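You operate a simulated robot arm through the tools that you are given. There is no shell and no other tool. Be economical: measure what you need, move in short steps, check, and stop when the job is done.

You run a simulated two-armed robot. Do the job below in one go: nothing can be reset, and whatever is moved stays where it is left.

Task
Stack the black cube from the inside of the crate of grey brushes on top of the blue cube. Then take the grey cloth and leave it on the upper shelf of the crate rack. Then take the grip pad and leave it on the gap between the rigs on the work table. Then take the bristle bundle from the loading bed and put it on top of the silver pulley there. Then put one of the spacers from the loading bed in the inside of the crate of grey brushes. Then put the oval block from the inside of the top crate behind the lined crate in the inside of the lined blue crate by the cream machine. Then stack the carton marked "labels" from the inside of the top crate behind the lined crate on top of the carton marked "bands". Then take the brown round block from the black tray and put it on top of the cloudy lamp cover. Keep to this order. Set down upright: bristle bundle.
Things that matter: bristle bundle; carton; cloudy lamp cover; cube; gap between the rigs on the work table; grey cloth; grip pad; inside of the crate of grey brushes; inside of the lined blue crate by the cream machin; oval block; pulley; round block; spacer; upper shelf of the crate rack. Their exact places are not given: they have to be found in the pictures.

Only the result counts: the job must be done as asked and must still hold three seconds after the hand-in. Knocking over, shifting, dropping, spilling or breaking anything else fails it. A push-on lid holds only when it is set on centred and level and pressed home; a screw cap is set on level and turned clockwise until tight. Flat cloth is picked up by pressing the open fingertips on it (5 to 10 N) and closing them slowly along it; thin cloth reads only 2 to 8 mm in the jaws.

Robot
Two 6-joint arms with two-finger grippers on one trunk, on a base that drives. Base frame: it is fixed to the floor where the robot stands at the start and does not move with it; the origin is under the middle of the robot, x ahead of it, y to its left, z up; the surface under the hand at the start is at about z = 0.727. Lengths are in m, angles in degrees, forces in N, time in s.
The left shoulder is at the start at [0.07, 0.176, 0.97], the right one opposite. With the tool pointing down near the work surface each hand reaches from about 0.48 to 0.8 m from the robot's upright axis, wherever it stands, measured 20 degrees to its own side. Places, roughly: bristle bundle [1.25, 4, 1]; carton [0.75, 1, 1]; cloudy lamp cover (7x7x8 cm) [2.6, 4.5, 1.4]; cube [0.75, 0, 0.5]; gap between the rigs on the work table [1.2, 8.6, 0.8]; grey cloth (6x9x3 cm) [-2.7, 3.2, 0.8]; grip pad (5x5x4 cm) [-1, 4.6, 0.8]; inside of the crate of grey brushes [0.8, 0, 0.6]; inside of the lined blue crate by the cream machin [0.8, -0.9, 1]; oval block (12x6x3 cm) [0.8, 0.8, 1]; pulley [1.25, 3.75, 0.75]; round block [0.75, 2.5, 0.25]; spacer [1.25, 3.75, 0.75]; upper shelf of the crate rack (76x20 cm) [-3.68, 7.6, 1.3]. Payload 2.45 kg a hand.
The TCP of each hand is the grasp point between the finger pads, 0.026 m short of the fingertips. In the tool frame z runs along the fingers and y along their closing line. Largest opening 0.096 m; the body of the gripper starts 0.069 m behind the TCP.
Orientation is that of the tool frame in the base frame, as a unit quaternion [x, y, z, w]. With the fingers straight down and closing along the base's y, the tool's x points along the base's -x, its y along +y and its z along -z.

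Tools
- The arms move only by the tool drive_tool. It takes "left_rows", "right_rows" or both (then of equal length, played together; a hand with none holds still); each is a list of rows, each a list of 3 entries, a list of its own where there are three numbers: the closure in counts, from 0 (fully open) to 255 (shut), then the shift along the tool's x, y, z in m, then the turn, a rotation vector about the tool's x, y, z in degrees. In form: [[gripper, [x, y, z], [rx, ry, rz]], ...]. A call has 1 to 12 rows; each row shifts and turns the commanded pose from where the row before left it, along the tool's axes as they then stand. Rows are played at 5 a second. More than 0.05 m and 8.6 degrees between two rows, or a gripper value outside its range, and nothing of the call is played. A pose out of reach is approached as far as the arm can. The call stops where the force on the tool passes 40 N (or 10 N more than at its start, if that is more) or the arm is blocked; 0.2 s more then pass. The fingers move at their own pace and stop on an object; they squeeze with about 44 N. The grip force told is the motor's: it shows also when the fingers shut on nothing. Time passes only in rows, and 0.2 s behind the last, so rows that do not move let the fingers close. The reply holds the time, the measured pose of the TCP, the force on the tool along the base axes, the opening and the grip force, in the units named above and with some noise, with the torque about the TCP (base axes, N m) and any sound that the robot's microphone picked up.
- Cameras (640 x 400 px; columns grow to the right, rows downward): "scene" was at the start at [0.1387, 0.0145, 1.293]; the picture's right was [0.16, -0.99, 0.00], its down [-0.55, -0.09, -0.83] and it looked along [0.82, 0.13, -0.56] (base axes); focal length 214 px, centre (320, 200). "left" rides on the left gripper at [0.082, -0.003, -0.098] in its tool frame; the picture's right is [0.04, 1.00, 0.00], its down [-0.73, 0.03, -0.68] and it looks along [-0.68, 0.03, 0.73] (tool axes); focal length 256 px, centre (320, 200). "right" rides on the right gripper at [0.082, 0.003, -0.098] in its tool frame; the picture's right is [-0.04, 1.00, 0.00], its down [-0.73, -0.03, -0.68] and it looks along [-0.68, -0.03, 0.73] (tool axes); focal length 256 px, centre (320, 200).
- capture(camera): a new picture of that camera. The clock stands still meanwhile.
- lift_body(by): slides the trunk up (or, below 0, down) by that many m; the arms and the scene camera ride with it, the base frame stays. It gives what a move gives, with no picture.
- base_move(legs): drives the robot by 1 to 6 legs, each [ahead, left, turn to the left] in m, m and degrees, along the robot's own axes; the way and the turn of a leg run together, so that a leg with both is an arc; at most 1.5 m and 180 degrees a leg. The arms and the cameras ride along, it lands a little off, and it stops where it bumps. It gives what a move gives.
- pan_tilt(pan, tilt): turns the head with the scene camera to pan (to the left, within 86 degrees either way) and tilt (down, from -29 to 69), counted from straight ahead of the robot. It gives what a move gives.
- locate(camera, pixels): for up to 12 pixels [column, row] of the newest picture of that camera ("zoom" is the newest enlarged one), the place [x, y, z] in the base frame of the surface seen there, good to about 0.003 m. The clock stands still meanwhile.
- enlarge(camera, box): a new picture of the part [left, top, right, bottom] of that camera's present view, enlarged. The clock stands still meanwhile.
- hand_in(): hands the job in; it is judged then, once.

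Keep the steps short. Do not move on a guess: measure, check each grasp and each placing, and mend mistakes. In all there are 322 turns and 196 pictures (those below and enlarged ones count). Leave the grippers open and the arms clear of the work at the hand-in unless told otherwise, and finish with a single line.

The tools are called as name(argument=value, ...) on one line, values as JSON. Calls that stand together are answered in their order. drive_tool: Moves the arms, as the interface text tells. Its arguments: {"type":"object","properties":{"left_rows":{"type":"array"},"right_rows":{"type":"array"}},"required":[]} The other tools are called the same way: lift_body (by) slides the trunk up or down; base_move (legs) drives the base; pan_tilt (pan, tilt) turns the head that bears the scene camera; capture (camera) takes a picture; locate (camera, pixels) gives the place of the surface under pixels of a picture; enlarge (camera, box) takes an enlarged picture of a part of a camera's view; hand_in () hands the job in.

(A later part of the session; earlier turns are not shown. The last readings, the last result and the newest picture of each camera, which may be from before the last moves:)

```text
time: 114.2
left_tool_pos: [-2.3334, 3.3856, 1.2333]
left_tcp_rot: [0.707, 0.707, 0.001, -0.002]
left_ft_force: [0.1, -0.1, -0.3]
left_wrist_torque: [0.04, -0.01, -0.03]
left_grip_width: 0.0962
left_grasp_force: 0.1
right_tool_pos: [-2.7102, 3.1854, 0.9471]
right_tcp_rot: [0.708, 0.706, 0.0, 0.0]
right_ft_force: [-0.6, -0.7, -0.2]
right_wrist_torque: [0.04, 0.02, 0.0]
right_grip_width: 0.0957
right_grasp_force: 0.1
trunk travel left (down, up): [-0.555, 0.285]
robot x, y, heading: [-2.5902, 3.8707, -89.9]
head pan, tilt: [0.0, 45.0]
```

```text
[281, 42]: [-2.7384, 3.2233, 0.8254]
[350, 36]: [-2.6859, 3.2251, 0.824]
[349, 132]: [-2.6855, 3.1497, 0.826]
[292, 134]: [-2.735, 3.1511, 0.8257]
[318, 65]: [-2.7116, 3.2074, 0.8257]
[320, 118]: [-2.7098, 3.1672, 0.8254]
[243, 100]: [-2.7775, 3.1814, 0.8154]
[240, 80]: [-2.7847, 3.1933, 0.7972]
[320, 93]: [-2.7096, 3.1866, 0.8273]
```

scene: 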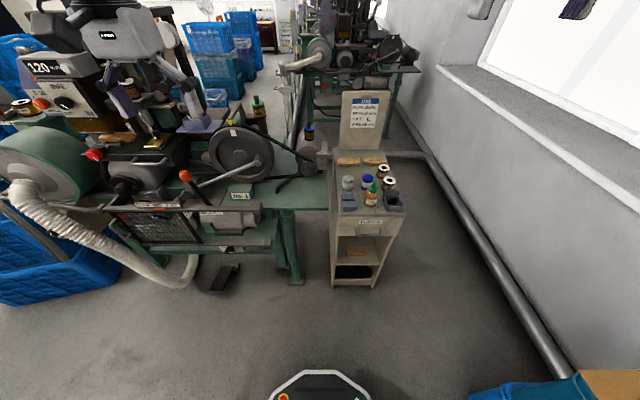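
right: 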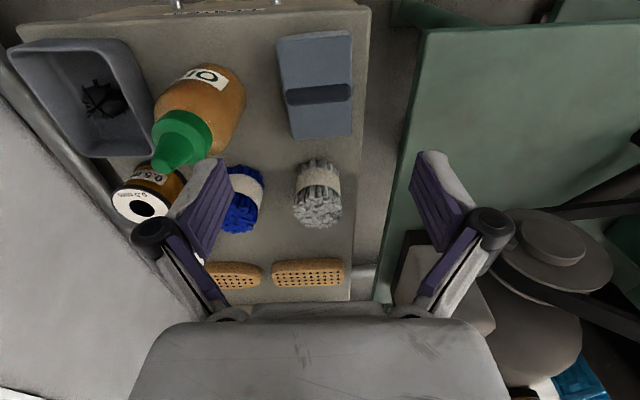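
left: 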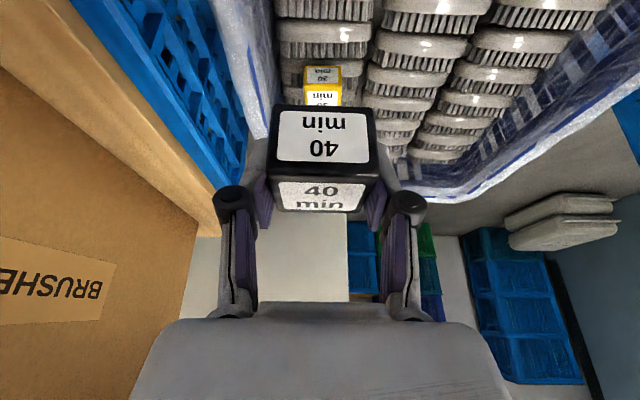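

Well centred. Descend to z≈0.833 and close.

drive_tool(right_rows=[[0, [0, 0, 0.04], [0, 0, 0]], [0, [0, 0, 0.04], [0, 0, 0]], [0, [0, 0, 0.033], [0, 0, 0]], [40, [0, 0, 0], [0, 0, 0]], [80, [0, 0, 0], [0, 0, 0]], [120, [0, 0, 0], [0, 0, 0]], [160, [0, 0, 0], [0, 0, 0]], [210, [0, 0, 0], [0, 0, 0]], [255, [0, 0, 0], [0, 0, 0]], [255, [0, 0, 0], [0, 0, 0]]])

capture(camera="right")

```text
time: 116.4
left_tool_pos: [-2.334, 3.3886, 1.2358]
left_tcp_rot: [0.707, 0.707, 0.001, -0.001]
left_ft_force: [0.1, -0.6, -0.4]
left_wrist_torque: [-0.02, -0.03, -0.02]
left_grip_width: 0.0961
left_grasp_force: 0.1
right_tool_pos: [-2.7126, 3.1864, 0.8359]
right_tcp_rot: [0.708, 0.706, 0.001, 0.0]
right_ft_force: [-0.3, -0.2, 1.4]
right_wrist_torque: [0.01, 0.1, 0.07]
right_grip_width: 0.0594
right_grasp_force: 43.9
trunk travel left (down, up): [-0.555, 0.285]
robot x, y, heading: [-2.5889, 3.8692, -90.3]
head pan, tilt: [0.0, 45.0]
```

```text
151 pictures are left
```

right: 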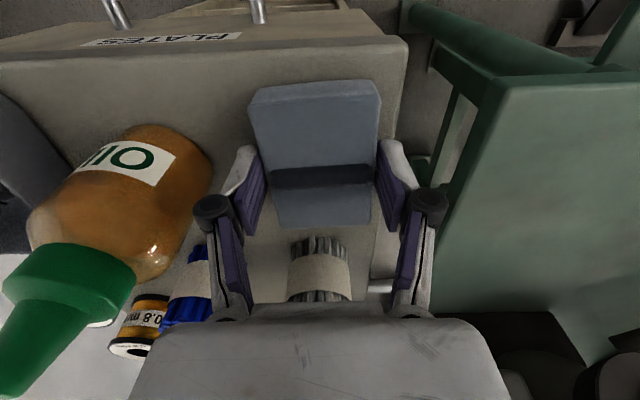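

Gripped at 0.059. Lift.

drive_tool(right_rows=[[255, [0, 0, -0.03], [0, 0, 0]], [255, [0, 0, -0.05], [0, 0, 0]], [255, [0, 0, -0.05], [0, 0, 0]], [255, [0, 0, -0.05], [0, 0, 0]], [255, [0, 0, -0.05], [0, 0, 0]]])

capture(camera="right")

```text
time: 117.6
left_tool_pos: [-2.3342, 3.3879, 1.2341]
left_tcp_rot: [0.707, 0.707, 0.001, -0.001]
left_ft_force: [-1.0, 0.6, 0.1]
left_wrist_torque: [-0.02, -0.02, 0.01]
left_grip_width: 0.096
left_grasp_force: 0.0
right_tool_pos: [-2.715, 3.1835, 1.0664]
right_tcp_rot: [0.707, 0.707, 0.002, -0.001]
right_ft_force: [-0.9, -0.5, -0.5]
right_wrist_torque: [0.0, 0.03, -0.03]
right_grip_width: 0.0595
right_grasp_force: 43.9
trunk travel left (down, up): [-0.555, 0.285]
robot x, y, heading: [-2.5895, 3.8676, -90.2]
head pan, tilt: [0.0, 45.0]
```

```text
150 pictures are left
```

right: 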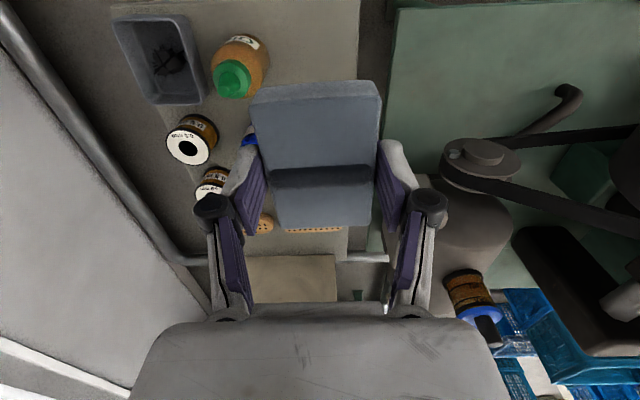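

The cloth is held firmly. I back off, draw the right hand in a little and turn to look toward +y (rack near (-3.68,7.6)).

base_move(legs=[[-0.15, 0, 0]])

drive_tool(right_rows=[[255, [0.04, 0, -0.03], [0, 0, 0]], [255, [0.04, 0, -0.03], [0, 0, 0]], [255, [0.04, 0, -0.03], [0, 0, 0]]])

base_move(legs=[[0, 0, 170]])

pan_tilt(pan=12, tilt=20)

capture(camera="scene")

```text
time: 119.0
left_tool_pos: [-2.333, 3.5416, 1.2335]
left_tcp_rot: [0.707, 0.708, 0.002, -0.001]
left_ft_force: [0.5, -0.1, 0.4]
left_wrist_torque: [0.01, 0.0, -0.01]
left_grip_width: 0.0961
left_grasp_force: 0.0
right_tool_pos: [-2.7141, 3.3359, 1.0651]
right_tcp_rot: [0.706, 0.708, 0.002, 0.0]
right_ft_force: [0.5, -0.1, -1.1]
right_wrist_torque: [0.0, -0.01, 0.01]
right_grip_width: 0.0589
right_grasp_force: 43.6
trunk travel left (down, up): [-0.555, 0.285]
robot x, y, heading: [-2.5905, 4.0238, -90.1]
head pan, tilt: [0.0, 45.0]
```

```text
time: 119.8
left_tool_pos: [-2.3327, 3.5455, 1.2329]
left_tcp_rot: [0.706, 0.708, 0.001, 0.0]
left_ft_force: [0.1, 0.0, -0.6]
left_wrist_torque: [-0.03, -0.01, -0.01]
left_grip_width: 0.0959
left_grasp_force: 0.1
right_tool_pos: [-2.7152, 3.4622, 1.1547]
right_tcp_rot: [0.707, 0.707, 0.0, 0.0]
right_ft_force: [0.0, 0.4, -0.1]
right_wrist_torque: [-0.03, 0.02, 0.0]
right_grip_width: 0.0588
right_grasp_force: 43.8
trunk travel left (down, up): [-0.555, 0.285]
robot x, y, heading: [-2.5887, 4.0231, -89.9]
head pan, tilt: [0.0, 45.0]
```

```text
time: 127.2
left_tool_pos: [-2.7779, 4.5334, 1.2346]
left_tcp_rot: [-0.657, 0.754, -0.001, -0.001]
left_ft_force: [-0.6, -0.4, 0.5]
left_wrist_torque: [-0.03, -0.02, 0.03]
left_grip_width: 0.096
left_grasp_force: 0.1
right_tool_pos: [-2.3875, 4.5632, 1.1537]
right_tcp_rot: [-0.657, 0.754, 0.0, -0.001]
right_ft_force: [-0.4, -0.5, 0.1]
right_wrist_torque: [-0.03, -0.01, 0.01]
right_grip_width: 0.0585
right_grasp_force: 44.1
trunk travel left (down, up): [-0.555, 0.285]
robot x, y, heading: [-2.5901, 4.0204, 82.1]
head pan, tilt: [0.0, 45.0]
```

```text
time: 128.1
left_tool_pos: [-2.7778, 4.5339, 1.2351]
left_tcp_rot: [-0.657, 0.754, -0.001, -0.002]
left_ft_force: [-0.1, -0.6, 0.3]
left_wrist_torque: [0.02, -0.01, 0.03]
left_grip_width: 0.0963
left_grasp_force: 0.0
right_tool_pos: [-2.3885, 4.5627, 1.1536]
right_tcp_rot: [-0.657, 0.754, -0.001, -0.001]
right_ft_force: [0.4, -0.2, 0.5]
right_wrist_torque: [0.02, -0.02, 0.01]
right_grip_width: 0.0586
right_grasp_force: 44.0
trunk travel left (down, up): [-0.555, 0.285]
robot x, y, heading: [-2.5883, 4.0222, 82.0]
head pan, tilt: [12.0, 20.0]
```

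```text
149 pictures are left
```

scene: 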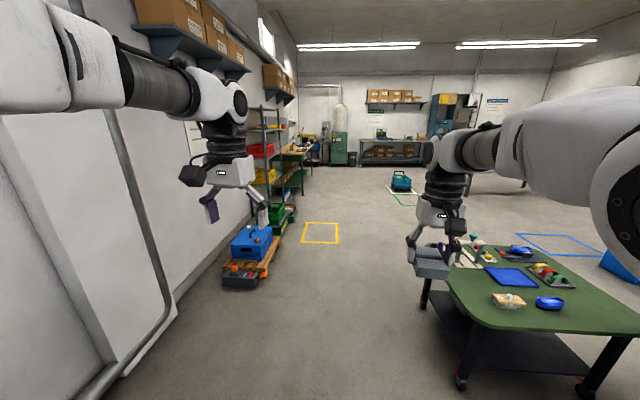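

locate(camera="scene", pixels=[[265, 130], [265, 155], [285, 155], [262, 185], [275, 235], [240, 290], [245, 265], [175, 295], [428, 300], [460, 385], [440, 268], [322, 240]])

enlarge(camera="scene", box=[220, 90, 320, 220])

enlarge(camera="scene", box=[420, 220, 620, 330])

```text
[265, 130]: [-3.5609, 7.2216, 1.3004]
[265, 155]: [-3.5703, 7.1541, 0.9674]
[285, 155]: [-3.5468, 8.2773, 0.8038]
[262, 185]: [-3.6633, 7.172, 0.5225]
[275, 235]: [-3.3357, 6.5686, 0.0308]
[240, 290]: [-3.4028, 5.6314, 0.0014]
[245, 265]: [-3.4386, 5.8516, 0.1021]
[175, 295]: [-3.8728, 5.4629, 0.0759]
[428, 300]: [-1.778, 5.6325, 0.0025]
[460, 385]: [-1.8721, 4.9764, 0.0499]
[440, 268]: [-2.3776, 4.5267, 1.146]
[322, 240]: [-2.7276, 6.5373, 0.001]
```

```text
3.08 times, centred on (270, 155) of scene
```

zoom: 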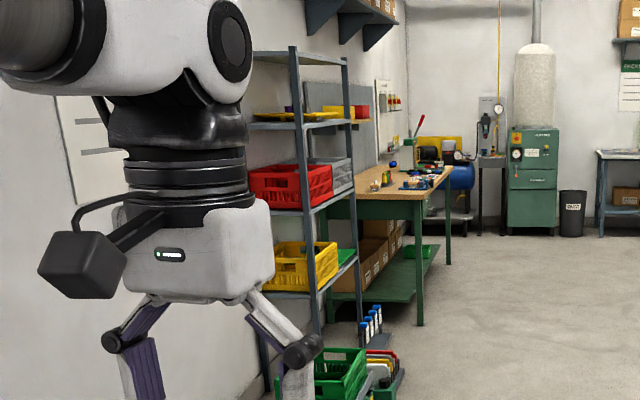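

```text
3.20 times, centred on (520, 275) of scene
```

zoom: 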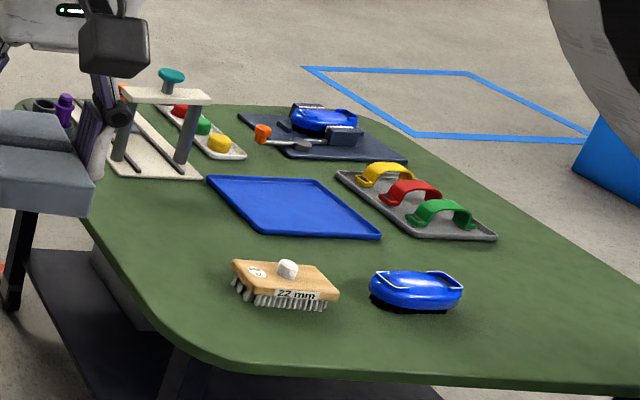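

The rack's yellow-tray shelf lies at z≈1.30, front edge x≈-3.55, from y≈7.15. I drive along +y to y≈7.0 and view the rack.

base_move(legs=[[0, 0, 8], [1.5, 0, 0], [1.5, 0, 0]])

base_move(legs=[[0, 0, 75]])

pan_tilt(pan=0, tilt=5)

capture(camera="scene")

```text
time: 143.2
left_tool_pos: [-2.8772, 7.5171, 1.2334]
left_tcp_rot: [0.709, -0.705, 0.002, 0.001]
left_ft_force: [0.1, -0.4, -0.7]
left_wrist_torque: [0.03, 0.01, 0.03]
left_grip_width: 0.0958
left_grasp_force: 0.0
right_tool_pos: [-2.4951, 7.6009, 1.1543]
right_tcp_rot: [0.709, -0.705, 0.0, 0.001]
right_ft_force: [-0.8, 0.0, 0.0]
right_wrist_torque: [0.02, -0.01, -0.05]
right_grip_width: 0.0588
right_grasp_force: 44.5
trunk travel left (down, up): [-0.555, 0.285]
robot x, y, heading: [-2.6164, 7.0353, 90.4]
head pan, tilt: [12.0, 20.0]
```

```text
time: 146.8
left_tool_pos: [-3.1499, 6.9258, 1.2331]
left_tcp_rot: [0.99, -0.141, 0.001, 0.0]
left_ft_force: [0.1, 0.0, -0.7]
left_wrist_torque: [0.0, -0.02, 0.03]
left_grip_width: 0.0961
left_grasp_force: 0.0
right_tool_pos: [-3.1229, 7.3158, 1.1532]
right_tcp_rot: [0.99, -0.142, 0.001, 0.0]
right_ft_force: [0.0, -0.5, -1.3]
right_wrist_torque: [-0.01, -0.01, -0.01]
right_grip_width: 0.0588
right_grasp_force: 43.8
trunk travel left (down, up): [-0.555, 0.285]
robot x, y, heading: [-2.6166, 7.0368, 163.7]
head pan, tilt: [12.0, 20.0]
```

```text
time: 147.6
left_tool_pos: [-3.1517, 6.9258, 1.2338]
left_tcp_rot: [0.99, -0.141, 0.002, 0.0]
left_ft_force: [-0.6, 0.0, -0.1]
left_wrist_torque: [-0.01, -0.01, 0.02]
left_grip_width: 0.0961
left_grasp_force: 0.0
right_tool_pos: [-3.1235, 7.3159, 1.1529]
right_tcp_rot: [0.99, -0.141, 0.001, 0.0]
right_ft_force: [-0.2, -0.9, -0.4]
right_wrist_torque: [-0.02, 0.02, -0.04]
right_grip_width: 0.0586
right_grasp_force: 43.9
trunk travel left (down, up): [-0.555, 0.285]
robot x, y, heading: [-2.6143, 7.0366, 163.9]
head pan, tilt: [0.0, 5.0]
```

```text
146 pictures are left
```

scene: 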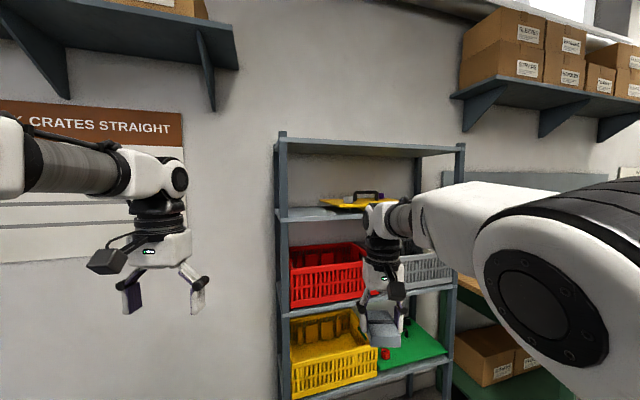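

locate(camera="scene", pixels=[[283, 145], [455, 148], [285, 213], [330, 218], [340, 203], [380, 195], [365, 195], [300, 205], [440, 200], [310, 160], [283, 300], [415, 190]])

enlarge(camera="scene", box=[265, 125, 475, 235])

```text
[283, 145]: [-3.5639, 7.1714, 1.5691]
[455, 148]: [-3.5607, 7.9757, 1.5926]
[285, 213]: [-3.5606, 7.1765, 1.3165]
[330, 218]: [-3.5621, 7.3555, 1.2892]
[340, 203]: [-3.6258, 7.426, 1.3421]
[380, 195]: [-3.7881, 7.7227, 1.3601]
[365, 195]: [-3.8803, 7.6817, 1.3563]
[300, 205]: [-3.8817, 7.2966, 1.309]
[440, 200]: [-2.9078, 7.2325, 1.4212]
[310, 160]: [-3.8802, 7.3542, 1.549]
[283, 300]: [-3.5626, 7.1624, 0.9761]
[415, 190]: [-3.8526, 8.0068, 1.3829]
```

```text
3.05 times, centred on (370, 180) of scene
```

zoom: 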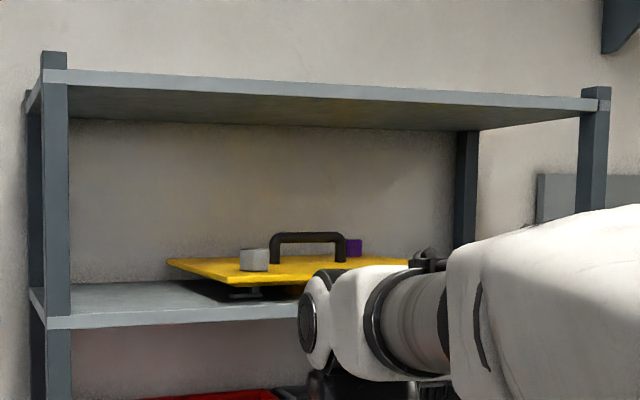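

The shelf at z≈1.31 has a free spot at y≈7.2–7.4, with 0.25 m clear height. I'll put the cloth in there with the hand pitched about 55°. First heading 180°, trunk up 0.25, and closer.

lift_body(by=0.25)

base_move(legs=[[0, 0, 16.3], [0.2, -0.05, 0]])

drive_tool(right_rows=[[255, [0, 0, 0], [0, -8, 0]], [255, [0, 0, 0], [0, -8, 0]], [255, [0, 0, 0], [0, -8, 0]], [255, [0, 0, 0], [0, -8, 0]]])

```text
time: 150.2
left_tool_pos: [-3.1515, 6.9252, 1.4839]
left_tcp_rot: [0.99, -0.141, 0.001, 0.0]
left_ft_force: [0.1, -0.6, 0.0]
left_wrist_torque: [-0.01, 0.03, -0.01]
left_grip_width: 0.096
left_grasp_force: 0.0
right_tool_pos: [-3.1226, 7.3155, 1.4042]
right_tcp_rot: [0.99, -0.141, 0.0, -0.001]
right_ft_force: [-0.2, -0.4, -1.6]
right_wrist_torque: [-0.03, 0.01, -0.01]
right_grip_width: 0.0585
right_grasp_force: 43.8
trunk travel left (down, up): [-0.805, 0.035]
robot x, y, heading: [-2.6162, 7.0367, 163.7]
head pan, tilt: [0.0, 5.0]
```

```text
time: 152.7
left_tool_pos: [-3.2946, 6.8226, 1.4857]
left_tcp_rot: [1.0, 0.005, 0.0, 0.0]
left_ft_force: [0.4, 0.2, 0.7]
left_wrist_torque: [-0.03, 0.03, -0.02]
left_grip_width: 0.096
left_grasp_force: 0.0
right_tool_pos: [-3.3812, 7.2045, 1.4063]
right_tcp_rot: [1.0, 0.005, -0.001, 0.0]
right_ft_force: [0.7, -0.2, -1.2]
right_wrist_torque: [0.05, 0.03, -0.02]
right_grip_width: 0.0588
right_grasp_force: 44.2
trunk travel left (down, up): [-0.805, 0.035]
robot x, y, heading: [-2.8217, 7.0875, -179.5]
head pan, tilt: [0.0, 5.0]
```

```text
time: 153.7
left_tool_pos: [-3.3011, 6.8249, 1.484]
left_tcp_rot: [1.0, 0.005, 0.002, 0.0]
left_ft_force: [-0.5, 0.2, -0.6]
left_wrist_torque: [-0.05, -0.02, 0.02]
left_grip_width: 0.0962
left_grasp_force: 0.1
right_tool_pos: [-3.4027, 7.2112, 1.38]
right_tcp_rot: [0.967, 0.0, -0.254, 0.012]
right_ft_force: [-0.8, 0.7, -0.2]
right_wrist_torque: [-0.05, 0.03, 0.03]
right_grip_width: 0.0589
right_grasp_force: 44.2
right hand out of reach, approached as far as the arm can: row 4
trunk travel left (down, up): [-0.805, 0.035]
robot x, y, heading: [-2.8199, 7.0872, -179.5]
head pan, tilt: [0.0, 5.0]
```

Pitch stops at ~29°. I back the base 0.2 m and stretch the arm forward, then pitch on.

base_move(legs=[[-0.2, 0, 0]])

drive_tool(right_rows=[[255, [-0.035, 0, 0.02], [0, 0, 0]], [255, [-0.035, 0, 0.02], [0, 0, 0]], [255, [-0.035, 0, 0.02], [0, 0, 0]], [255, [0, 0, 0], [0, -8, 0]], [255, [0, 0, 0], [0, -8, 0]]])

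```text
time: 155.3
left_tool_pos: [-3.103, 6.8252, 1.4819]
left_tcp_rot: [1.0, 0.007, 0.004, 0.0]
left_ft_force: [-0.5, -0.7, -0.1]
left_wrist_torque: [0.03, -0.06, 0.02]
left_grip_width: 0.0958
left_grasp_force: 0.1
right_tool_pos: [-3.2053, 7.2106, 1.3787]
right_tcp_rot: [0.968, 0.001, -0.252, 0.012]
right_ft_force: [0.2, 0.2, -0.4]
right_wrist_torque: [0.01, -0.01, 0.0]
right_grip_width: 0.0586
right_grasp_force: 44.2
trunk travel left (down, up): [-0.805, 0.035]
robot x, y, heading: [-2.6233, 7.0878, -179.1]
head pan, tilt: [0.0, 5.0]
```

```text
time: 156.5
left_tool_pos: [-3.097, 6.8241, 1.484]
left_tcp_rot: [1.0, 0.007, 0.002, 0.0]
left_ft_force: [0.9, -0.7, -0.2]
left_wrist_torque: [-0.01, -0.02, -0.02]
left_grip_width: 0.0962
left_grasp_force: 0.0
right_tool_pos: [-3.3223, 7.2091, 1.3805]
right_tcp_rot: [0.922, -0.001, -0.387, 0.012]
right_ft_force: [0.4, -0.7, 0.2]
right_wrist_torque: [0.0, -0.01, -0.01]
right_grip_width: 0.0587
right_grasp_force: 44.4
trunk travel left (down, up): [-0.805, 0.035]
robot x, y, heading: [-2.6224, 7.0881, -179.4]
head pan, tilt: [0.0, 5.0]
```

Pitch now 45°. I add 10° more, move sideways to y≈7.29 and up slightly, then look.

drive_tool(right_rows=[[255, [0, -0.04, 0], [0, -5, 0]], [255, [0, -0.04, 0], [0, -5, 0]], [255, [-0.0123, 0, -0.0086], [0, 0, 0]]])

capture(camera="right")

capture(camera="scene")

```text
time: 157.3
left_tool_pos: [-3.0986, 6.8211, 1.4835]
left_tcp_rot: [1.0, 0.007, 0.002, -0.001]
left_ft_force: [0.1, -0.2, 0.0]
left_wrist_torque: [0.04, 0.02, 0.0]
left_grip_width: 0.0957
left_grasp_force: 0.1
right_tool_pos: [-3.3232, 7.2811, 1.3936]
right_tcp_rot: [0.885, -0.002, -0.465, 0.011]
right_ft_force: [0.0, -0.5, 0.2]
right_wrist_torque: [0.0, -0.03, 0.02]
right_grip_width: 0.0586
right_grasp_force: 44.1
right hand out of reach, approached as far as the arm can: row 2
trunk travel left (down, up): [-0.805, 0.035]
robot x, y, heading: [-2.6237, 7.0888, -179.1]
head pan, tilt: [0.0, 5.0]
```

```text
144 pictures are left
```

right: 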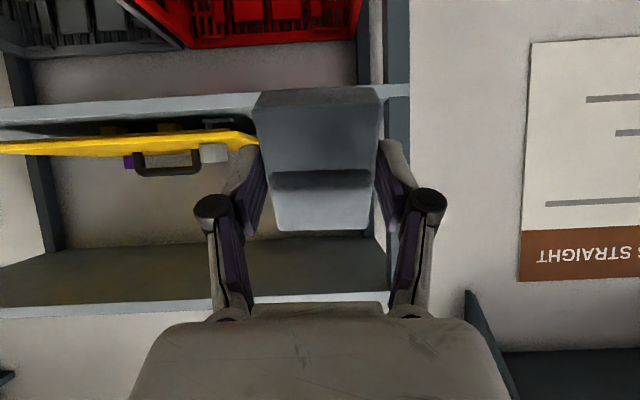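

```text
143 pictures are left
```

scene: 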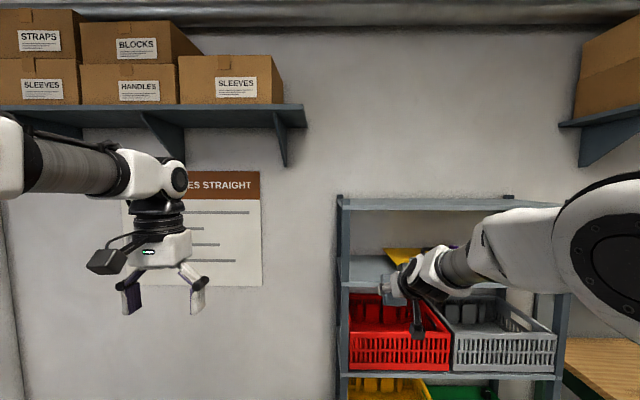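

locate(camera="right", pixels=[[245, 140], [220, 135], [395, 92], [388, 70], [240, 98], [100, 150], [375, 60], [130, 295], [100, 110], [390, 120], [320, 95], [270, 180]])

```text
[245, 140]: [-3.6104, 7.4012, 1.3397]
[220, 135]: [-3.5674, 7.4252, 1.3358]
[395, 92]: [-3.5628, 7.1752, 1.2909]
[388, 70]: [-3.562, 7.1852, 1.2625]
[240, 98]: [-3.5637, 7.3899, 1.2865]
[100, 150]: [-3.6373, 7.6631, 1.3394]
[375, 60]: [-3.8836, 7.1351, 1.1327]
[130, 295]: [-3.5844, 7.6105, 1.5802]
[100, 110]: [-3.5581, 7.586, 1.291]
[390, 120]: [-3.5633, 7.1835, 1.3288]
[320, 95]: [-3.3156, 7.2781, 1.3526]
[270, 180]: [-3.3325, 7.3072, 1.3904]
```

Free y-range is 7.195–7.395; I aim at y=7.295. Lower edge of the cloth is above the shelf (≈1.30). I shift 1.7 cm sideways and roll the base forward 0.2 m.

drive_tool(right_rows=[[255, [0, -0.017, 0], [0, 0, 0]]])

base_move(legs=[[0.2, 0, 0]])

capture(camera="right")

enlarge(camera="scene", box=[300, 180, 560, 340])

```text
time: 157.7
left_tool_pos: [-3.0983, 6.8281, 1.484]
left_tcp_rot: [1.0, 0.007, 0.002, 0.002]
left_ft_force: [-0.1, 0.9, -0.2]
left_wrist_torque: [-0.03, 0.04, 0.01]
left_grip_width: 0.096
left_grasp_force: 0.1
right_tool_pos: [-3.3215, 7.3021, 1.3928]
right_tcp_rot: [0.885, -0.002, -0.465, 0.013]
right_ft_force: [-0.2, 1.0, -0.3]
right_wrist_torque: [-0.01, -0.03, 0.02]
right_grip_width: 0.0588
right_grasp_force: 44.0
trunk travel left (down, up): [-0.805, 0.035]
robot x, y, heading: [-2.6211, 7.0862, -178.7]
head pan, tilt: [0.0, 5.0]
```

```text
time: 159.3
left_tool_pos: [-3.2954, 6.8237, 1.4854]
left_tcp_rot: [1.0, 0.006, 0.0, -0.001]
left_ft_force: [0.1, -0.7, 0.8]
left_wrist_torque: [0.03, 0.04, 0.0]
left_grip_width: 0.0959
left_grasp_force: 0.1
right_tool_pos: [-3.518, 7.2972, 1.3955]
right_tcp_rot: [0.884, -0.002, -0.466, 0.012]
right_ft_force: [0.9, 0.3, 0.7]
right_wrist_torque: [0.02, 0.0, -0.02]
right_grip_width: 0.0588
right_grasp_force: 44.3
trunk travel left (down, up): [-0.805, 0.035]
robot x, y, heading: [-2.8224, 7.0834, -179.3]
head pan, tilt: [0.0, 5.0]
```

```text
142 pictures are left
```

right: 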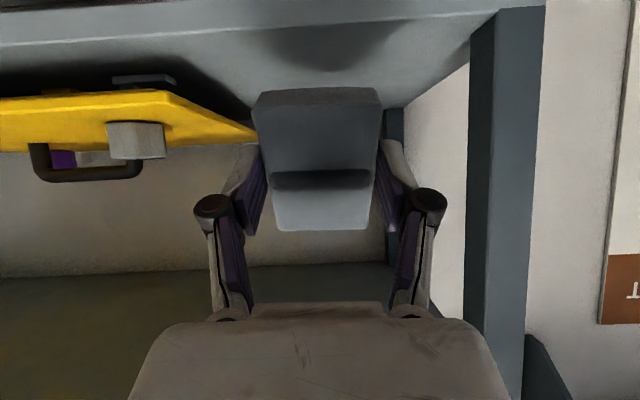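

```text
2.46 times, centred on (430, 260) of scene
```

zoom: 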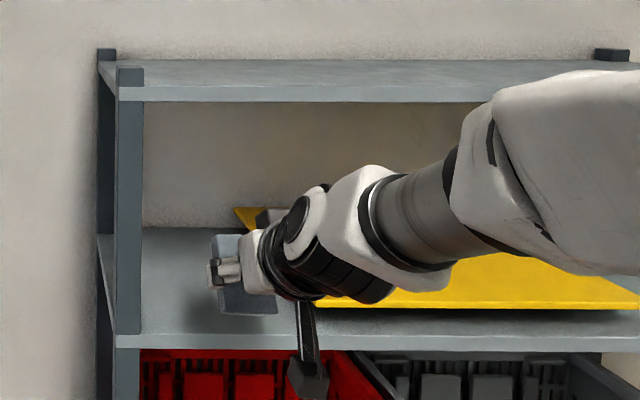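

locate(camera="zoom", pixels=[[308, 378], [308, 392], [180, 290], [180, 335], [240, 310], [240, 212], [330, 300], [132, 200], [260, 300], [280, 175]])

locate(camera="right", pixels=[[255, 130], [170, 95], [320, 45], [420, 50], [480, 100], [280, 20], [320, 92], [320, 200], [235, 130]])

```text
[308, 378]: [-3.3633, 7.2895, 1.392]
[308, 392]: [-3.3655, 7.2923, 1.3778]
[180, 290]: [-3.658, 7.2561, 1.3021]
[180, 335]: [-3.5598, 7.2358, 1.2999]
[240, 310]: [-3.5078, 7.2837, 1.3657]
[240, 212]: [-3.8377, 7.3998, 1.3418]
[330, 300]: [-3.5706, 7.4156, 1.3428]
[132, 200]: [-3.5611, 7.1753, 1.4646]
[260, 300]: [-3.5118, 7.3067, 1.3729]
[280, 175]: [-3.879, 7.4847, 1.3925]
```

```text
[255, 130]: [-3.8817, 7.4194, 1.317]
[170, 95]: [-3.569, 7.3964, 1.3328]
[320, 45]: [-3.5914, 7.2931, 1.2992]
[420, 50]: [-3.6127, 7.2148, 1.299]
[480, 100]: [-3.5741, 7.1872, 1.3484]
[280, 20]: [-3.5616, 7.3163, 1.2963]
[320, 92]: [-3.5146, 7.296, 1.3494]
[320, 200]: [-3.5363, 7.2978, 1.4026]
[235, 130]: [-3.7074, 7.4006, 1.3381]
```

Shelf top is z=1.300, cloth edge at ≈1.345, sides clear. Forward 0.13 m, then lower in steps.

base_move(legs=[[0.13, 0, 0]])

drive_tool(right_rows=[[255, [0.0164, 0, 0.0115], [0, 0, 0]], [255, [0.0123, 0, 0.0086], [0, 0, 0]]])

capture(camera="right")

```text
time: 160.6
left_tool_pos: [-3.3849, 6.823, 1.4795]
left_tcp_rot: [1.0, 0.004, 0.005, 0.001]
left_ft_force: [-2.0, 0.0, -0.1]
left_wrist_torque: [0.0, -0.13, 0.0]
left_grip_width: 0.0962
left_grasp_force: 0.1
right_tool_pos: [-3.6057, 7.2985, 1.3874]
right_tcp_rot: [0.888, -0.003, -0.46, 0.011]
right_ft_force: [-1.6, 0.2, -1.6]
right_wrist_torque: [-0.01, -0.02, 0.04]
right_grip_width: 0.059
right_grasp_force: 43.8
trunk travel left (down, up): [-0.805, 0.035]
robot x, y, heading: [-2.8965, 7.084, -179.4]
head pan, tilt: [0.0, 5.0]
stopped in leg 1: the robot was blocked; the commanded pose is now the measured one
```

```text
time: 161.2
left_tool_pos: [-3.3785, 6.8234, 1.482]
left_tcp_rot: [1.0, 0.006, 0.002, 0.001]
left_ft_force: [0.0, -0.1, -0.3]
left_wrist_torque: [0.03, -0.01, 0.01]
left_grip_width: 0.0961
left_grasp_force: 0.0
right_tool_pos: [-3.5995, 7.2958, 1.3779]
right_tcp_rot: [0.887, -0.002, -0.462, 0.014]
right_ft_force: [-1.0, 0.0, -1.4]
right_wrist_torque: [0.0, -0.02, 0.02]
right_grip_width: 0.0588
right_grasp_force: 44.8
right hand out of reach, approached as far as the arm can: row 1, 2
trunk travel left (down, up): [-0.805, 0.035]
robot x, y, heading: [-2.8969, 7.0846, -179.4]
head pan, tilt: [0.0, 5.0]
```

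```text
140 pictures are left
```

right: 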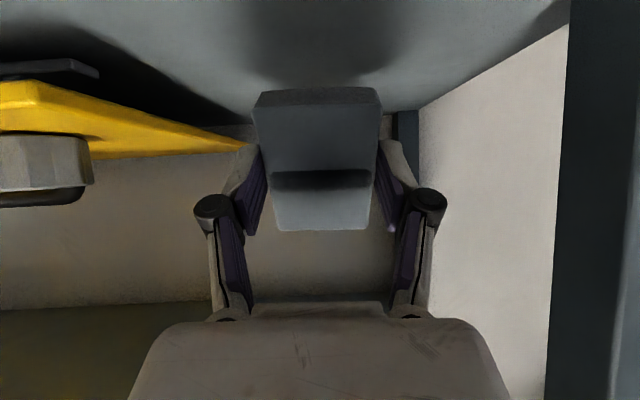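

The base stopped at x=-2.897. I look down to see what is there.

pan_tilt(pan=0, tilt=65)

capture(camera="scene")

```text
time: 162.5
left_tool_pos: [-3.3748, 6.8224, 1.4833]
left_tcp_rot: [1.0, 0.005, 0.002, 0.001]
left_ft_force: [-0.3, 0.8, -0.1]
left_wrist_torque: [0.0, 0.0, 0.02]
left_grip_width: 0.0959
left_grasp_force: 0.0
right_tool_pos: [-3.5991, 7.2946, 1.3796]
right_tcp_rot: [0.886, -0.003, -0.464, 0.013]
right_ft_force: [0.4, 0.9, 0.0]
right_wrist_torque: [-0.01, 0.0, 0.01]
right_grip_width: 0.0589
right_grasp_force: 44.0
trunk travel left (down, up): [-0.805, 0.035]
robot x, y, heading: [-2.8981, 7.0844, -179.3]
head pan, tilt: [0.0, 65.0]
```

```text
139 pictures are left
```

scene: 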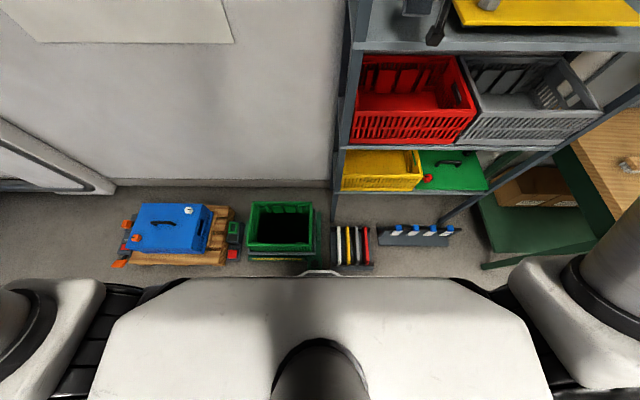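

locate(camera="scene", pixels=[[320, 272], [280, 258], [352, 265], [300, 255], [335, 262], [372, 262], [232, 258], [415, 243]])

enlarge(camera="scene", box=[230, 190, 390, 290])

```text
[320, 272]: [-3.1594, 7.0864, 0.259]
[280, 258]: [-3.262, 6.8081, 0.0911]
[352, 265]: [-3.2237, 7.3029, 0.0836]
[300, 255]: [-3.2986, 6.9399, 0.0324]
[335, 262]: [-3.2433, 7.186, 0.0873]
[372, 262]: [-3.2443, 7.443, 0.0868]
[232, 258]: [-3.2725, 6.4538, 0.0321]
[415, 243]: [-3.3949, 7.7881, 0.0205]
```

```text
4.00 times, centred on (310, 240) of scene
```

zoom: 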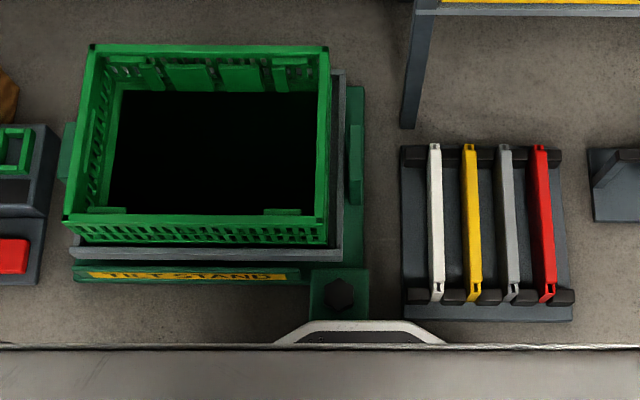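

The base touches the corner of the tilt stand on the floor. I back off 1.5 cm and use the arm to reach further in.

base_move(legs=[[-0.02, 0, 0]])

drive_tool(right_rows=[[255, [-0.0143, 0, 0.0205], [0, 0, 0]], [255, [-0.0143, 0, 0.0205], [0, 0, 0]]])

```text
time: 163.2
left_tool_pos: [-3.3626, 6.8234, 1.4814]
left_tcp_rot: [1.0, 0.004, 0.006, 0.001]
left_ft_force: [-1.1, 0.2, 0.0]
left_wrist_torque: [-0.01, -0.08, 0.01]
left_grip_width: 0.0962
left_grasp_force: 0.0
right_tool_pos: [-3.5837, 7.2954, 1.376]
right_tcp_rot: [0.887, -0.002, -0.461, 0.014]
right_ft_force: [0.5, -0.7, -0.8]
right_wrist_torque: [-0.03, -0.02, -0.01]
right_grip_width: 0.0586
right_grasp_force: 44.1
trunk travel left (down, up): [-0.805, 0.035]
robot x, y, heading: [-2.8782, 7.0836, -179.6]
head pan, tilt: [0.0, 65.0]
```

```text
time: 163.8
left_tool_pos: [-3.3612, 6.824, 1.4826]
left_tcp_rot: [1.0, 0.005, 0.004, 0.001]
left_ft_force: [-0.4, 0.4, 0.2]
left_wrist_torque: [-0.03, -0.06, 0.02]
left_grip_width: 0.096
left_grasp_force: 0.1
right_tool_pos: [-3.628, 7.2963, 1.3752]
right_tcp_rot: [0.887, -0.002, -0.462, 0.014]
right_ft_force: [0.0, -0.3, -1.0]
right_wrist_torque: [-0.02, -0.01, -0.02]
right_grip_width: 0.0589
right_grasp_force: 44.2
right hand out of reach, approached as far as the arm can: row 1
trunk travel left (down, up): [-0.805, 0.035]
robot x, y, heading: [-2.877, 7.0853, -179.2]
head pan, tilt: [0.0, 65.0]
```

drive_tool(right_rows=[[255, [0.0098, 0, 0.0069], [0, 0, 0]], [255, [0.0049, 0, 0.0034], [0, 0, 0]]])

capture(camera="right")

locate(camera="right", pixels=[[320, 92], [320, 80], [320, 60], [320, 110], [230, 140], [420, 120], [290, 225]])

```text
time: 164.4
left_tool_pos: [-3.3574, 6.8237, 1.4839]
left_tcp_rot: [1.0, 0.004, 0.002, -0.001]
left_ft_force: [-0.7, 0.5, -0.7]
left_wrist_torque: [-0.02, -0.01, -0.01]
left_grip_width: 0.0958
left_grasp_force: 0.0
right_tool_pos: [-3.6251, 7.2955, 1.3595]
right_tcp_rot: [0.886, -0.002, -0.463, 0.014]
right_ft_force: [0.0, -0.1, -1.1]
right_wrist_torque: [0.02, 0.0, -0.01]
right_grip_width: 0.0587
right_grasp_force: 43.9
trunk travel left (down, up): [-0.805, 0.035]
robot x, y, heading: [-2.8771, 7.0838, -179.5]
head pan, tilt: [0.0, 65.0]
```

```text
137 pictures are left
```

right: 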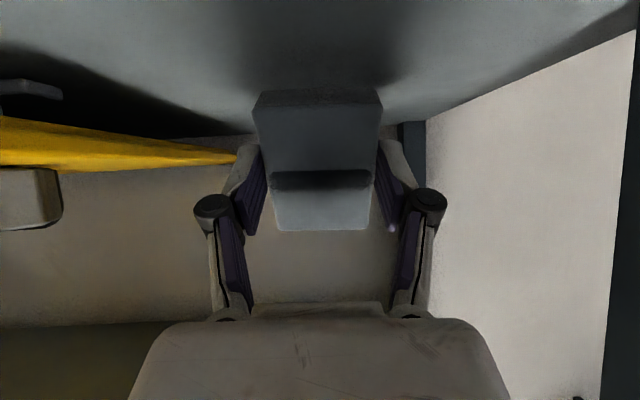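

```text
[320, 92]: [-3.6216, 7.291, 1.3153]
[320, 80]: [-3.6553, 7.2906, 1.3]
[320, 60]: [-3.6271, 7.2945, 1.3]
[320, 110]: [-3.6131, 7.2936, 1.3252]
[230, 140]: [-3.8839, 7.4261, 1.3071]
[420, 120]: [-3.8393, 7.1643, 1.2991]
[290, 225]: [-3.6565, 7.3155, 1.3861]
```

drive_tool(right_rows=[[255, [0.0041, 0, 0.0029], [0, 0, 0]]])

drive_tool(right_rows=[[255, [0.0041, 0, 0.0029], [0, 0, 0]]])

```text
time: 164.8
left_tool_pos: [-3.3551, 6.8239, 1.4834]
left_tcp_rot: [1.0, 0.005, 0.002, -0.001]
left_ft_force: [1.0, 0.4, -0.1]
left_wrist_torque: [-0.01, 0.01, -0.01]
left_grip_width: 0.0958
left_grasp_force: 0.0
right_tool_pos: [-3.6215, 7.2956, 1.357]
right_tcp_rot: [0.886, -0.002, -0.464, 0.014]
right_ft_force: [-0.7, -0.2, -1.2]
right_wrist_torque: [0.01, -0.02, 0.02]
right_grip_width: 0.0586
right_grasp_force: 43.8
trunk travel left (down, up): [-0.805, 0.035]
robot x, y, heading: [-2.878, 7.0839, -179.7]
head pan, tilt: [0.0, 65.0]
```

```text
time: 165.2
left_tool_pos: [-3.3567, 6.8234, 1.4845]
left_tcp_rot: [1.0, 0.004, 0.002, -0.001]
left_ft_force: [0.0, -0.1, 0.3]
left_wrist_torque: [0.01, 0.01, 0.01]
left_grip_width: 0.0958
left_grasp_force: 0.2
right_tool_pos: [-3.6237, 7.2942, 1.3516]
right_tcp_rot: [0.886, -0.002, -0.464, 0.012]
right_ft_force: [-1.7, 0.4, 4.2]
right_wrist_torque: [0.13, 0.14, 0.04]
right_grip_width: 0.0589
right_grasp_force: 44.1
trunk travel left (down, up): [-0.805, 0.035]
robot x, y, heading: [-2.8808, 7.0837, -179.3]
head pan, tilt: [0.0, 65.0]
```

Contact (≈5 N). Open gently.

drive_tool(right_rows=[[110, [0, 0, 0], [0, 0, 0]], [90, [0, 0, 0], [0, 0, 0]], [75, [0, 0, 0], [0, 0, 0]], [55, [0, 0, 0], [0, 0, 0]], [40, [0, 0, 0], [0, 0, 0]], [40, [0, 0, 0], [0, 0, 0]]])

capture(camera="right")

```text
time: 166.7
left_tool_pos: [-3.3566, 6.8231, 1.4837]
left_tcp_rot: [1.0, 0.004, 0.002, 0.001]
left_ft_force: [0.1, 0.4, 0.1]
left_wrist_torque: [0.03, 0.01, 0.02]
left_grip_width: 0.0959
left_grasp_force: 0.0
right_tool_pos: [-3.6239, 7.2948, 1.3508]
right_tcp_rot: [0.886, -0.002, -0.463, 0.014]
right_ft_force: [0.5, 0.3, 0.6]
right_wrist_torque: [0.03, 0.0, 0.01]
right_grip_width: 0.0811
right_grasp_force: 0.1
trunk travel left (down, up): [-0.805, 0.035]
robot x, y, heading: [-2.8771, 7.0846, -179.5]
head pan, tilt: [0.0, 65.0]
```

```text
136 pictures are left
```

right: 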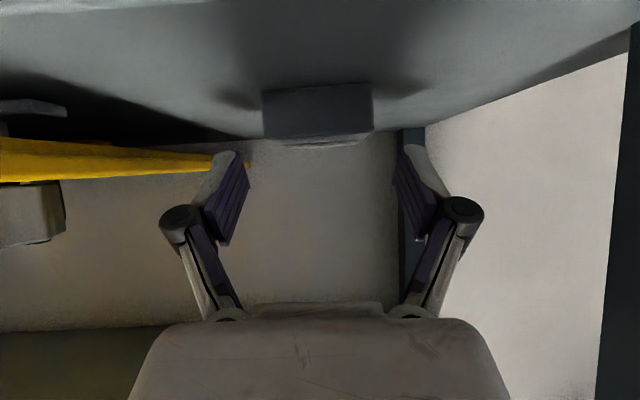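

The cloth lies flat on the shelf. Verify place, then back out.

locate(camera="right", pixels=[[265, 135], [370, 130], [318, 95], [318, 115], [268, 95], [370, 88]])

drive_tool(right_rows=[[40, [-0.0164, 0, -0.0115], [0, 0, 0]]])

base_move(legs=[[-0.4, 0, 0]])

pan_tilt(pan=-10, tilt=20)

capture(camera="scene")

```text
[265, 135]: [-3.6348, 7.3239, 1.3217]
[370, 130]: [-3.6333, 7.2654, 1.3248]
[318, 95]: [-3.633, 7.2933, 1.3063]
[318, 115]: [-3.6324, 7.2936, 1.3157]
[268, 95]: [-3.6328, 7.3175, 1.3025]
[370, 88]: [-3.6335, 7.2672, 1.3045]
```

```text
time: 167.1
left_tool_pos: [-3.3565, 6.8219, 1.4844]
left_tcp_rot: [1.0, 0.005, 0.002, 0.0]
left_ft_force: [0.0, -0.8, -0.1]
left_wrist_torque: [0.0, 0.02, -0.01]
left_grip_width: 0.0959
left_grasp_force: 0.1
right_tool_pos: [-3.6234, 7.294, 1.3644]
right_tcp_rot: [0.885, -0.001, -0.464, 0.016]
right_ft_force: [0.0, -0.7, 0.4]
right_wrist_torque: [-0.01, 0.02, 0.02]
right_grip_width: 0.0813
right_grasp_force: 0.1
right hand out of reach, approached as far as the arm can: row 1
trunk travel left (down, up): [-0.805, 0.035]
robot x, y, heading: [-2.875, 7.0808, -179.4]
head pan, tilt: [0.0, 65.0]
```

```text
time: 169.5
left_tool_pos: [-2.963, 6.8254, 1.482]
left_tcp_rot: [1.0, 0.005, 0.003, 0.0]
left_ft_force: [0.3, 1.2, 0.5]
left_wrist_torque: [0.03, -0.03, 0.0]
left_grip_width: 0.0962
left_grasp_force: 0.1
right_tool_pos: [-3.2321, 7.295, 1.3637]
right_tcp_rot: [0.886, 0.001, -0.463, 0.018]
right_ft_force: [0.6, 0.0, 0.3]
right_wrist_torque: [0.03, 0.01, -0.02]
right_grip_width: 0.0807
right_grasp_force: 0.1
trunk travel left (down, up): [-0.805, 0.035]
robot x, y, heading: [-2.4809, 7.0879, -179.3]
head pan, tilt: [0.0, 65.0]
```

```text
time: 170.6
left_tool_pos: [-2.9623, 6.8262, 1.4837]
left_tcp_rot: [1.0, 0.006, 0.003, 0.0]
left_ft_force: [-0.1, 0.6, 0.6]
left_wrist_torque: [-0.03, -0.01, 0.0]
left_grip_width: 0.0959
left_grasp_force: 0.1
right_tool_pos: [-3.2309, 7.296, 1.3629]
right_tcp_rot: [0.886, 0.001, -0.464, 0.018]
right_ft_force: [0.1, 0.0, 0.4]
right_wrist_torque: [0.01, 0.0, 0.0]
right_grip_width: 0.0812
right_grasp_force: 0.0
trunk travel left (down, up): [-0.805, 0.035]
robot x, y, heading: [-2.4828, 7.0884, -179.3]
head pan, tilt: [-10.0, 20.0]
```

```text
135 pictures are left
```

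scene: 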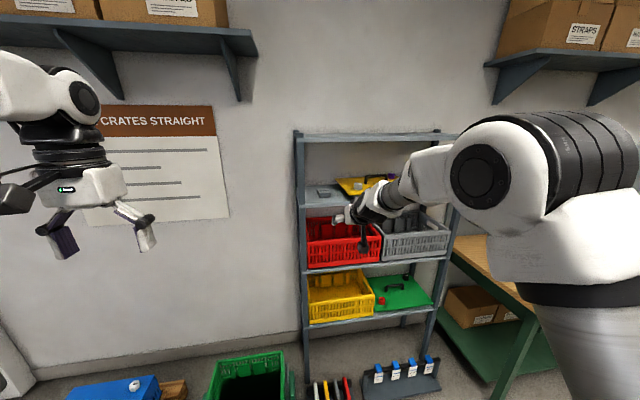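

The cloth lies on the shelf, everything else untouched. I straighten the right hand, then drive back toward the grip pad at (-1,4.6).

drive_tool(right_rows=[[0, [0, 0, -0.02], [0, 8, 0]], [0, [0, 0, -0.02], [0, 8, 0]], [0, [0, 0, 0], [0, 8, 0]], [0, [0, 0, 0], [0, 8, 0]], [0, [0, 0, 0], [0, 8, 0]], [0, [0, 0, 0], [0, 8, 0]], [0, [0, 0, 0], [0, 7, 0]], [0, [0.04, 0, 0], [0, 0, 0]], [0, [0.04, 0, 0], [0, 0, 0]], [0, [0.04, 0, 0], [0, 0, 0]]])

base_move(legs=[[0.0, 0, 89], [1.5, 0, 0], [1.5, 0, 0], [0.2, 0, 0]])

pan_tilt(pan=50, tilt=30)

capture(camera="scene")

```text
time: 172.8
left_tool_pos: [-2.9628, 6.8259, 1.4828]
left_tcp_rot: [1.0, 0.006, 0.003, 0.001]
left_ft_force: [-0.3, 0.6, -0.3]
left_wrist_torque: [-0.03, 0.01, -0.01]
left_grip_width: 0.0961
left_grasp_force: 0.0
right_tool_pos: [-3.065, 7.2998, 1.3816]
right_tcp_rot: [1.0, 0.007, -0.002, 0.014]
right_ft_force: [1.1, 0.4, -0.3]
right_wrist_torque: [-0.01, 0.06, 0.01]
right_grip_width: 0.0963
right_grasp_force: 0.1
right hand out of reach, approached as far as the arm can: row 7
trunk travel left (down, up): [-0.805, 0.035]
robot x, y, heading: [-2.487, 7.0866, -179.4]
head pan, tilt: [-10.0, 20.0]
```

```text
time: 192.2
left_tool_pos: [-2.3022, 3.4318, 1.4855]
left_tcp_rot: [0.717, 0.697, 0.0, 0.0]
left_ft_force: [-0.3, 0.4, -0.3]
left_wrist_torque: [-0.07, 0.01, -0.02]
left_grip_width: 0.0962
left_grasp_force: 0.1
right_tool_pos: [-2.7805, 3.3461, 1.3848]
right_tcp_rot: [0.715, 0.699, 0.007, 0.014]
right_ft_force: [0.0, 0.6, 0.5]
right_wrist_torque: [-0.05, 0.03, -0.01]
right_grip_width: 0.096
right_grasp_force: 0.0
trunk travel left (down, up): [-0.805, 0.035]
robot x, y, heading: [-2.5453, 3.9133, -91.3]
head pan, tilt: [-10.0, 20.0]
```

```text
time: 193.4
left_tool_pos: [-2.3025, 3.428, 1.4837]
left_tcp_rot: [0.717, 0.697, 0.001, -0.001]
left_ft_force: [0.4, 0.0, -0.4]
left_wrist_torque: [-0.02, 0.01, -0.04]
left_grip_width: 0.0959
left_grasp_force: 0.0
right_tool_pos: [-2.7817, 3.343, 1.3827]
right_tcp_rot: [0.715, 0.699, 0.008, 0.013]
right_ft_force: [0.5, 0.4, 0.6]
right_wrist_torque: [0.03, 0.04, -0.01]
right_grip_width: 0.0961
right_grasp_force: 0.0
trunk travel left (down, up): [-0.805, 0.035]
robot x, y, heading: [-2.545, 3.9178, -91.8]
head pan, tilt: [50.0, 30.0]
```

```text
134 pictures are left
```

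scene: 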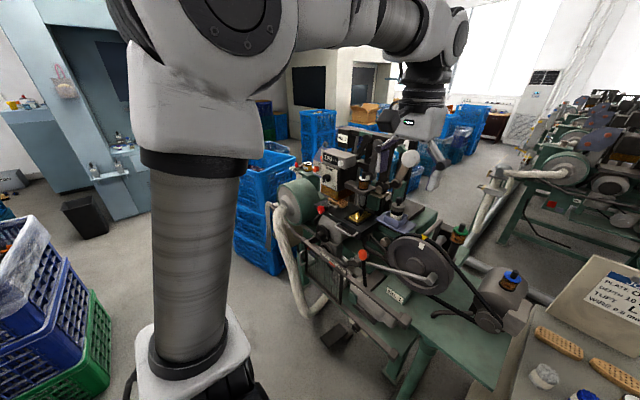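

I turn left to heading ~45° to view the film crate and the green table.

base_move(legs=[[0, 0, 135]])

pan_tilt(pan=0, tilt=28)

capture(camera="scene")

```text
time: 199.3
left_tool_pos: [-2.3435, 4.4198, 1.4838]
left_tcp_rot: [-0.344, 0.939, 0.0, -0.002]
left_ft_force: [0.5, -0.2, 0.1]
left_wrist_torque: [0.0, -0.02, 0.01]
left_grip_width: 0.0959
left_grasp_force: 0.1
right_tool_pos: [-1.9612, 4.1226, 1.3817]
right_tcp_rot: [-0.347, 0.938, 0.015, -0.002]
right_ft_force: [0.0, 0.1, 0.0]
right_wrist_torque: [0.01, 0.03, -0.01]
right_grip_width: 0.096
right_grasp_force: 0.1
trunk travel left (down, up): [-0.805, 0.035]
robot x, y, heading: [-2.5439, 3.9126, 40.1]
head pan, tilt: [50.0, 30.0]
```

```text
time: 200.5
left_tool_pos: [-2.3446, 4.422, 1.4846]
left_tcp_rot: [-0.345, 0.939, 0.0, -0.001]
left_ft_force: [0.7, -0.9, 0.6]
left_wrist_torque: [-0.02, 0.0, -0.04]
left_grip_width: 0.096
left_grasp_force: 0.0
right_tool_pos: [-1.961, 4.1217, 1.3831]
right_tcp_rot: [-0.346, 0.938, 0.014, -0.003]
right_ft_force: [-0.1, -0.4, -0.5]
right_wrist_torque: [-0.01, -0.01, 0.0]
right_grip_width: 0.0961
right_grasp_force: 0.0
trunk travel left (down, up): [-0.805, 0.035]
robot x, y, heading: [-2.5456, 3.9158, 40.2]
head pan, tilt: [0.0, 28.0]
```

```text
133 pictures are left
```

scene: 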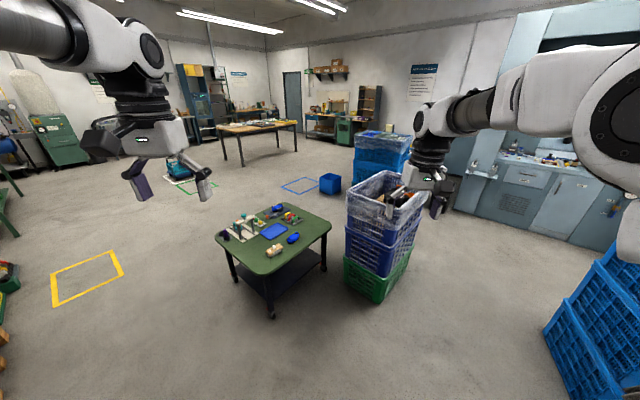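

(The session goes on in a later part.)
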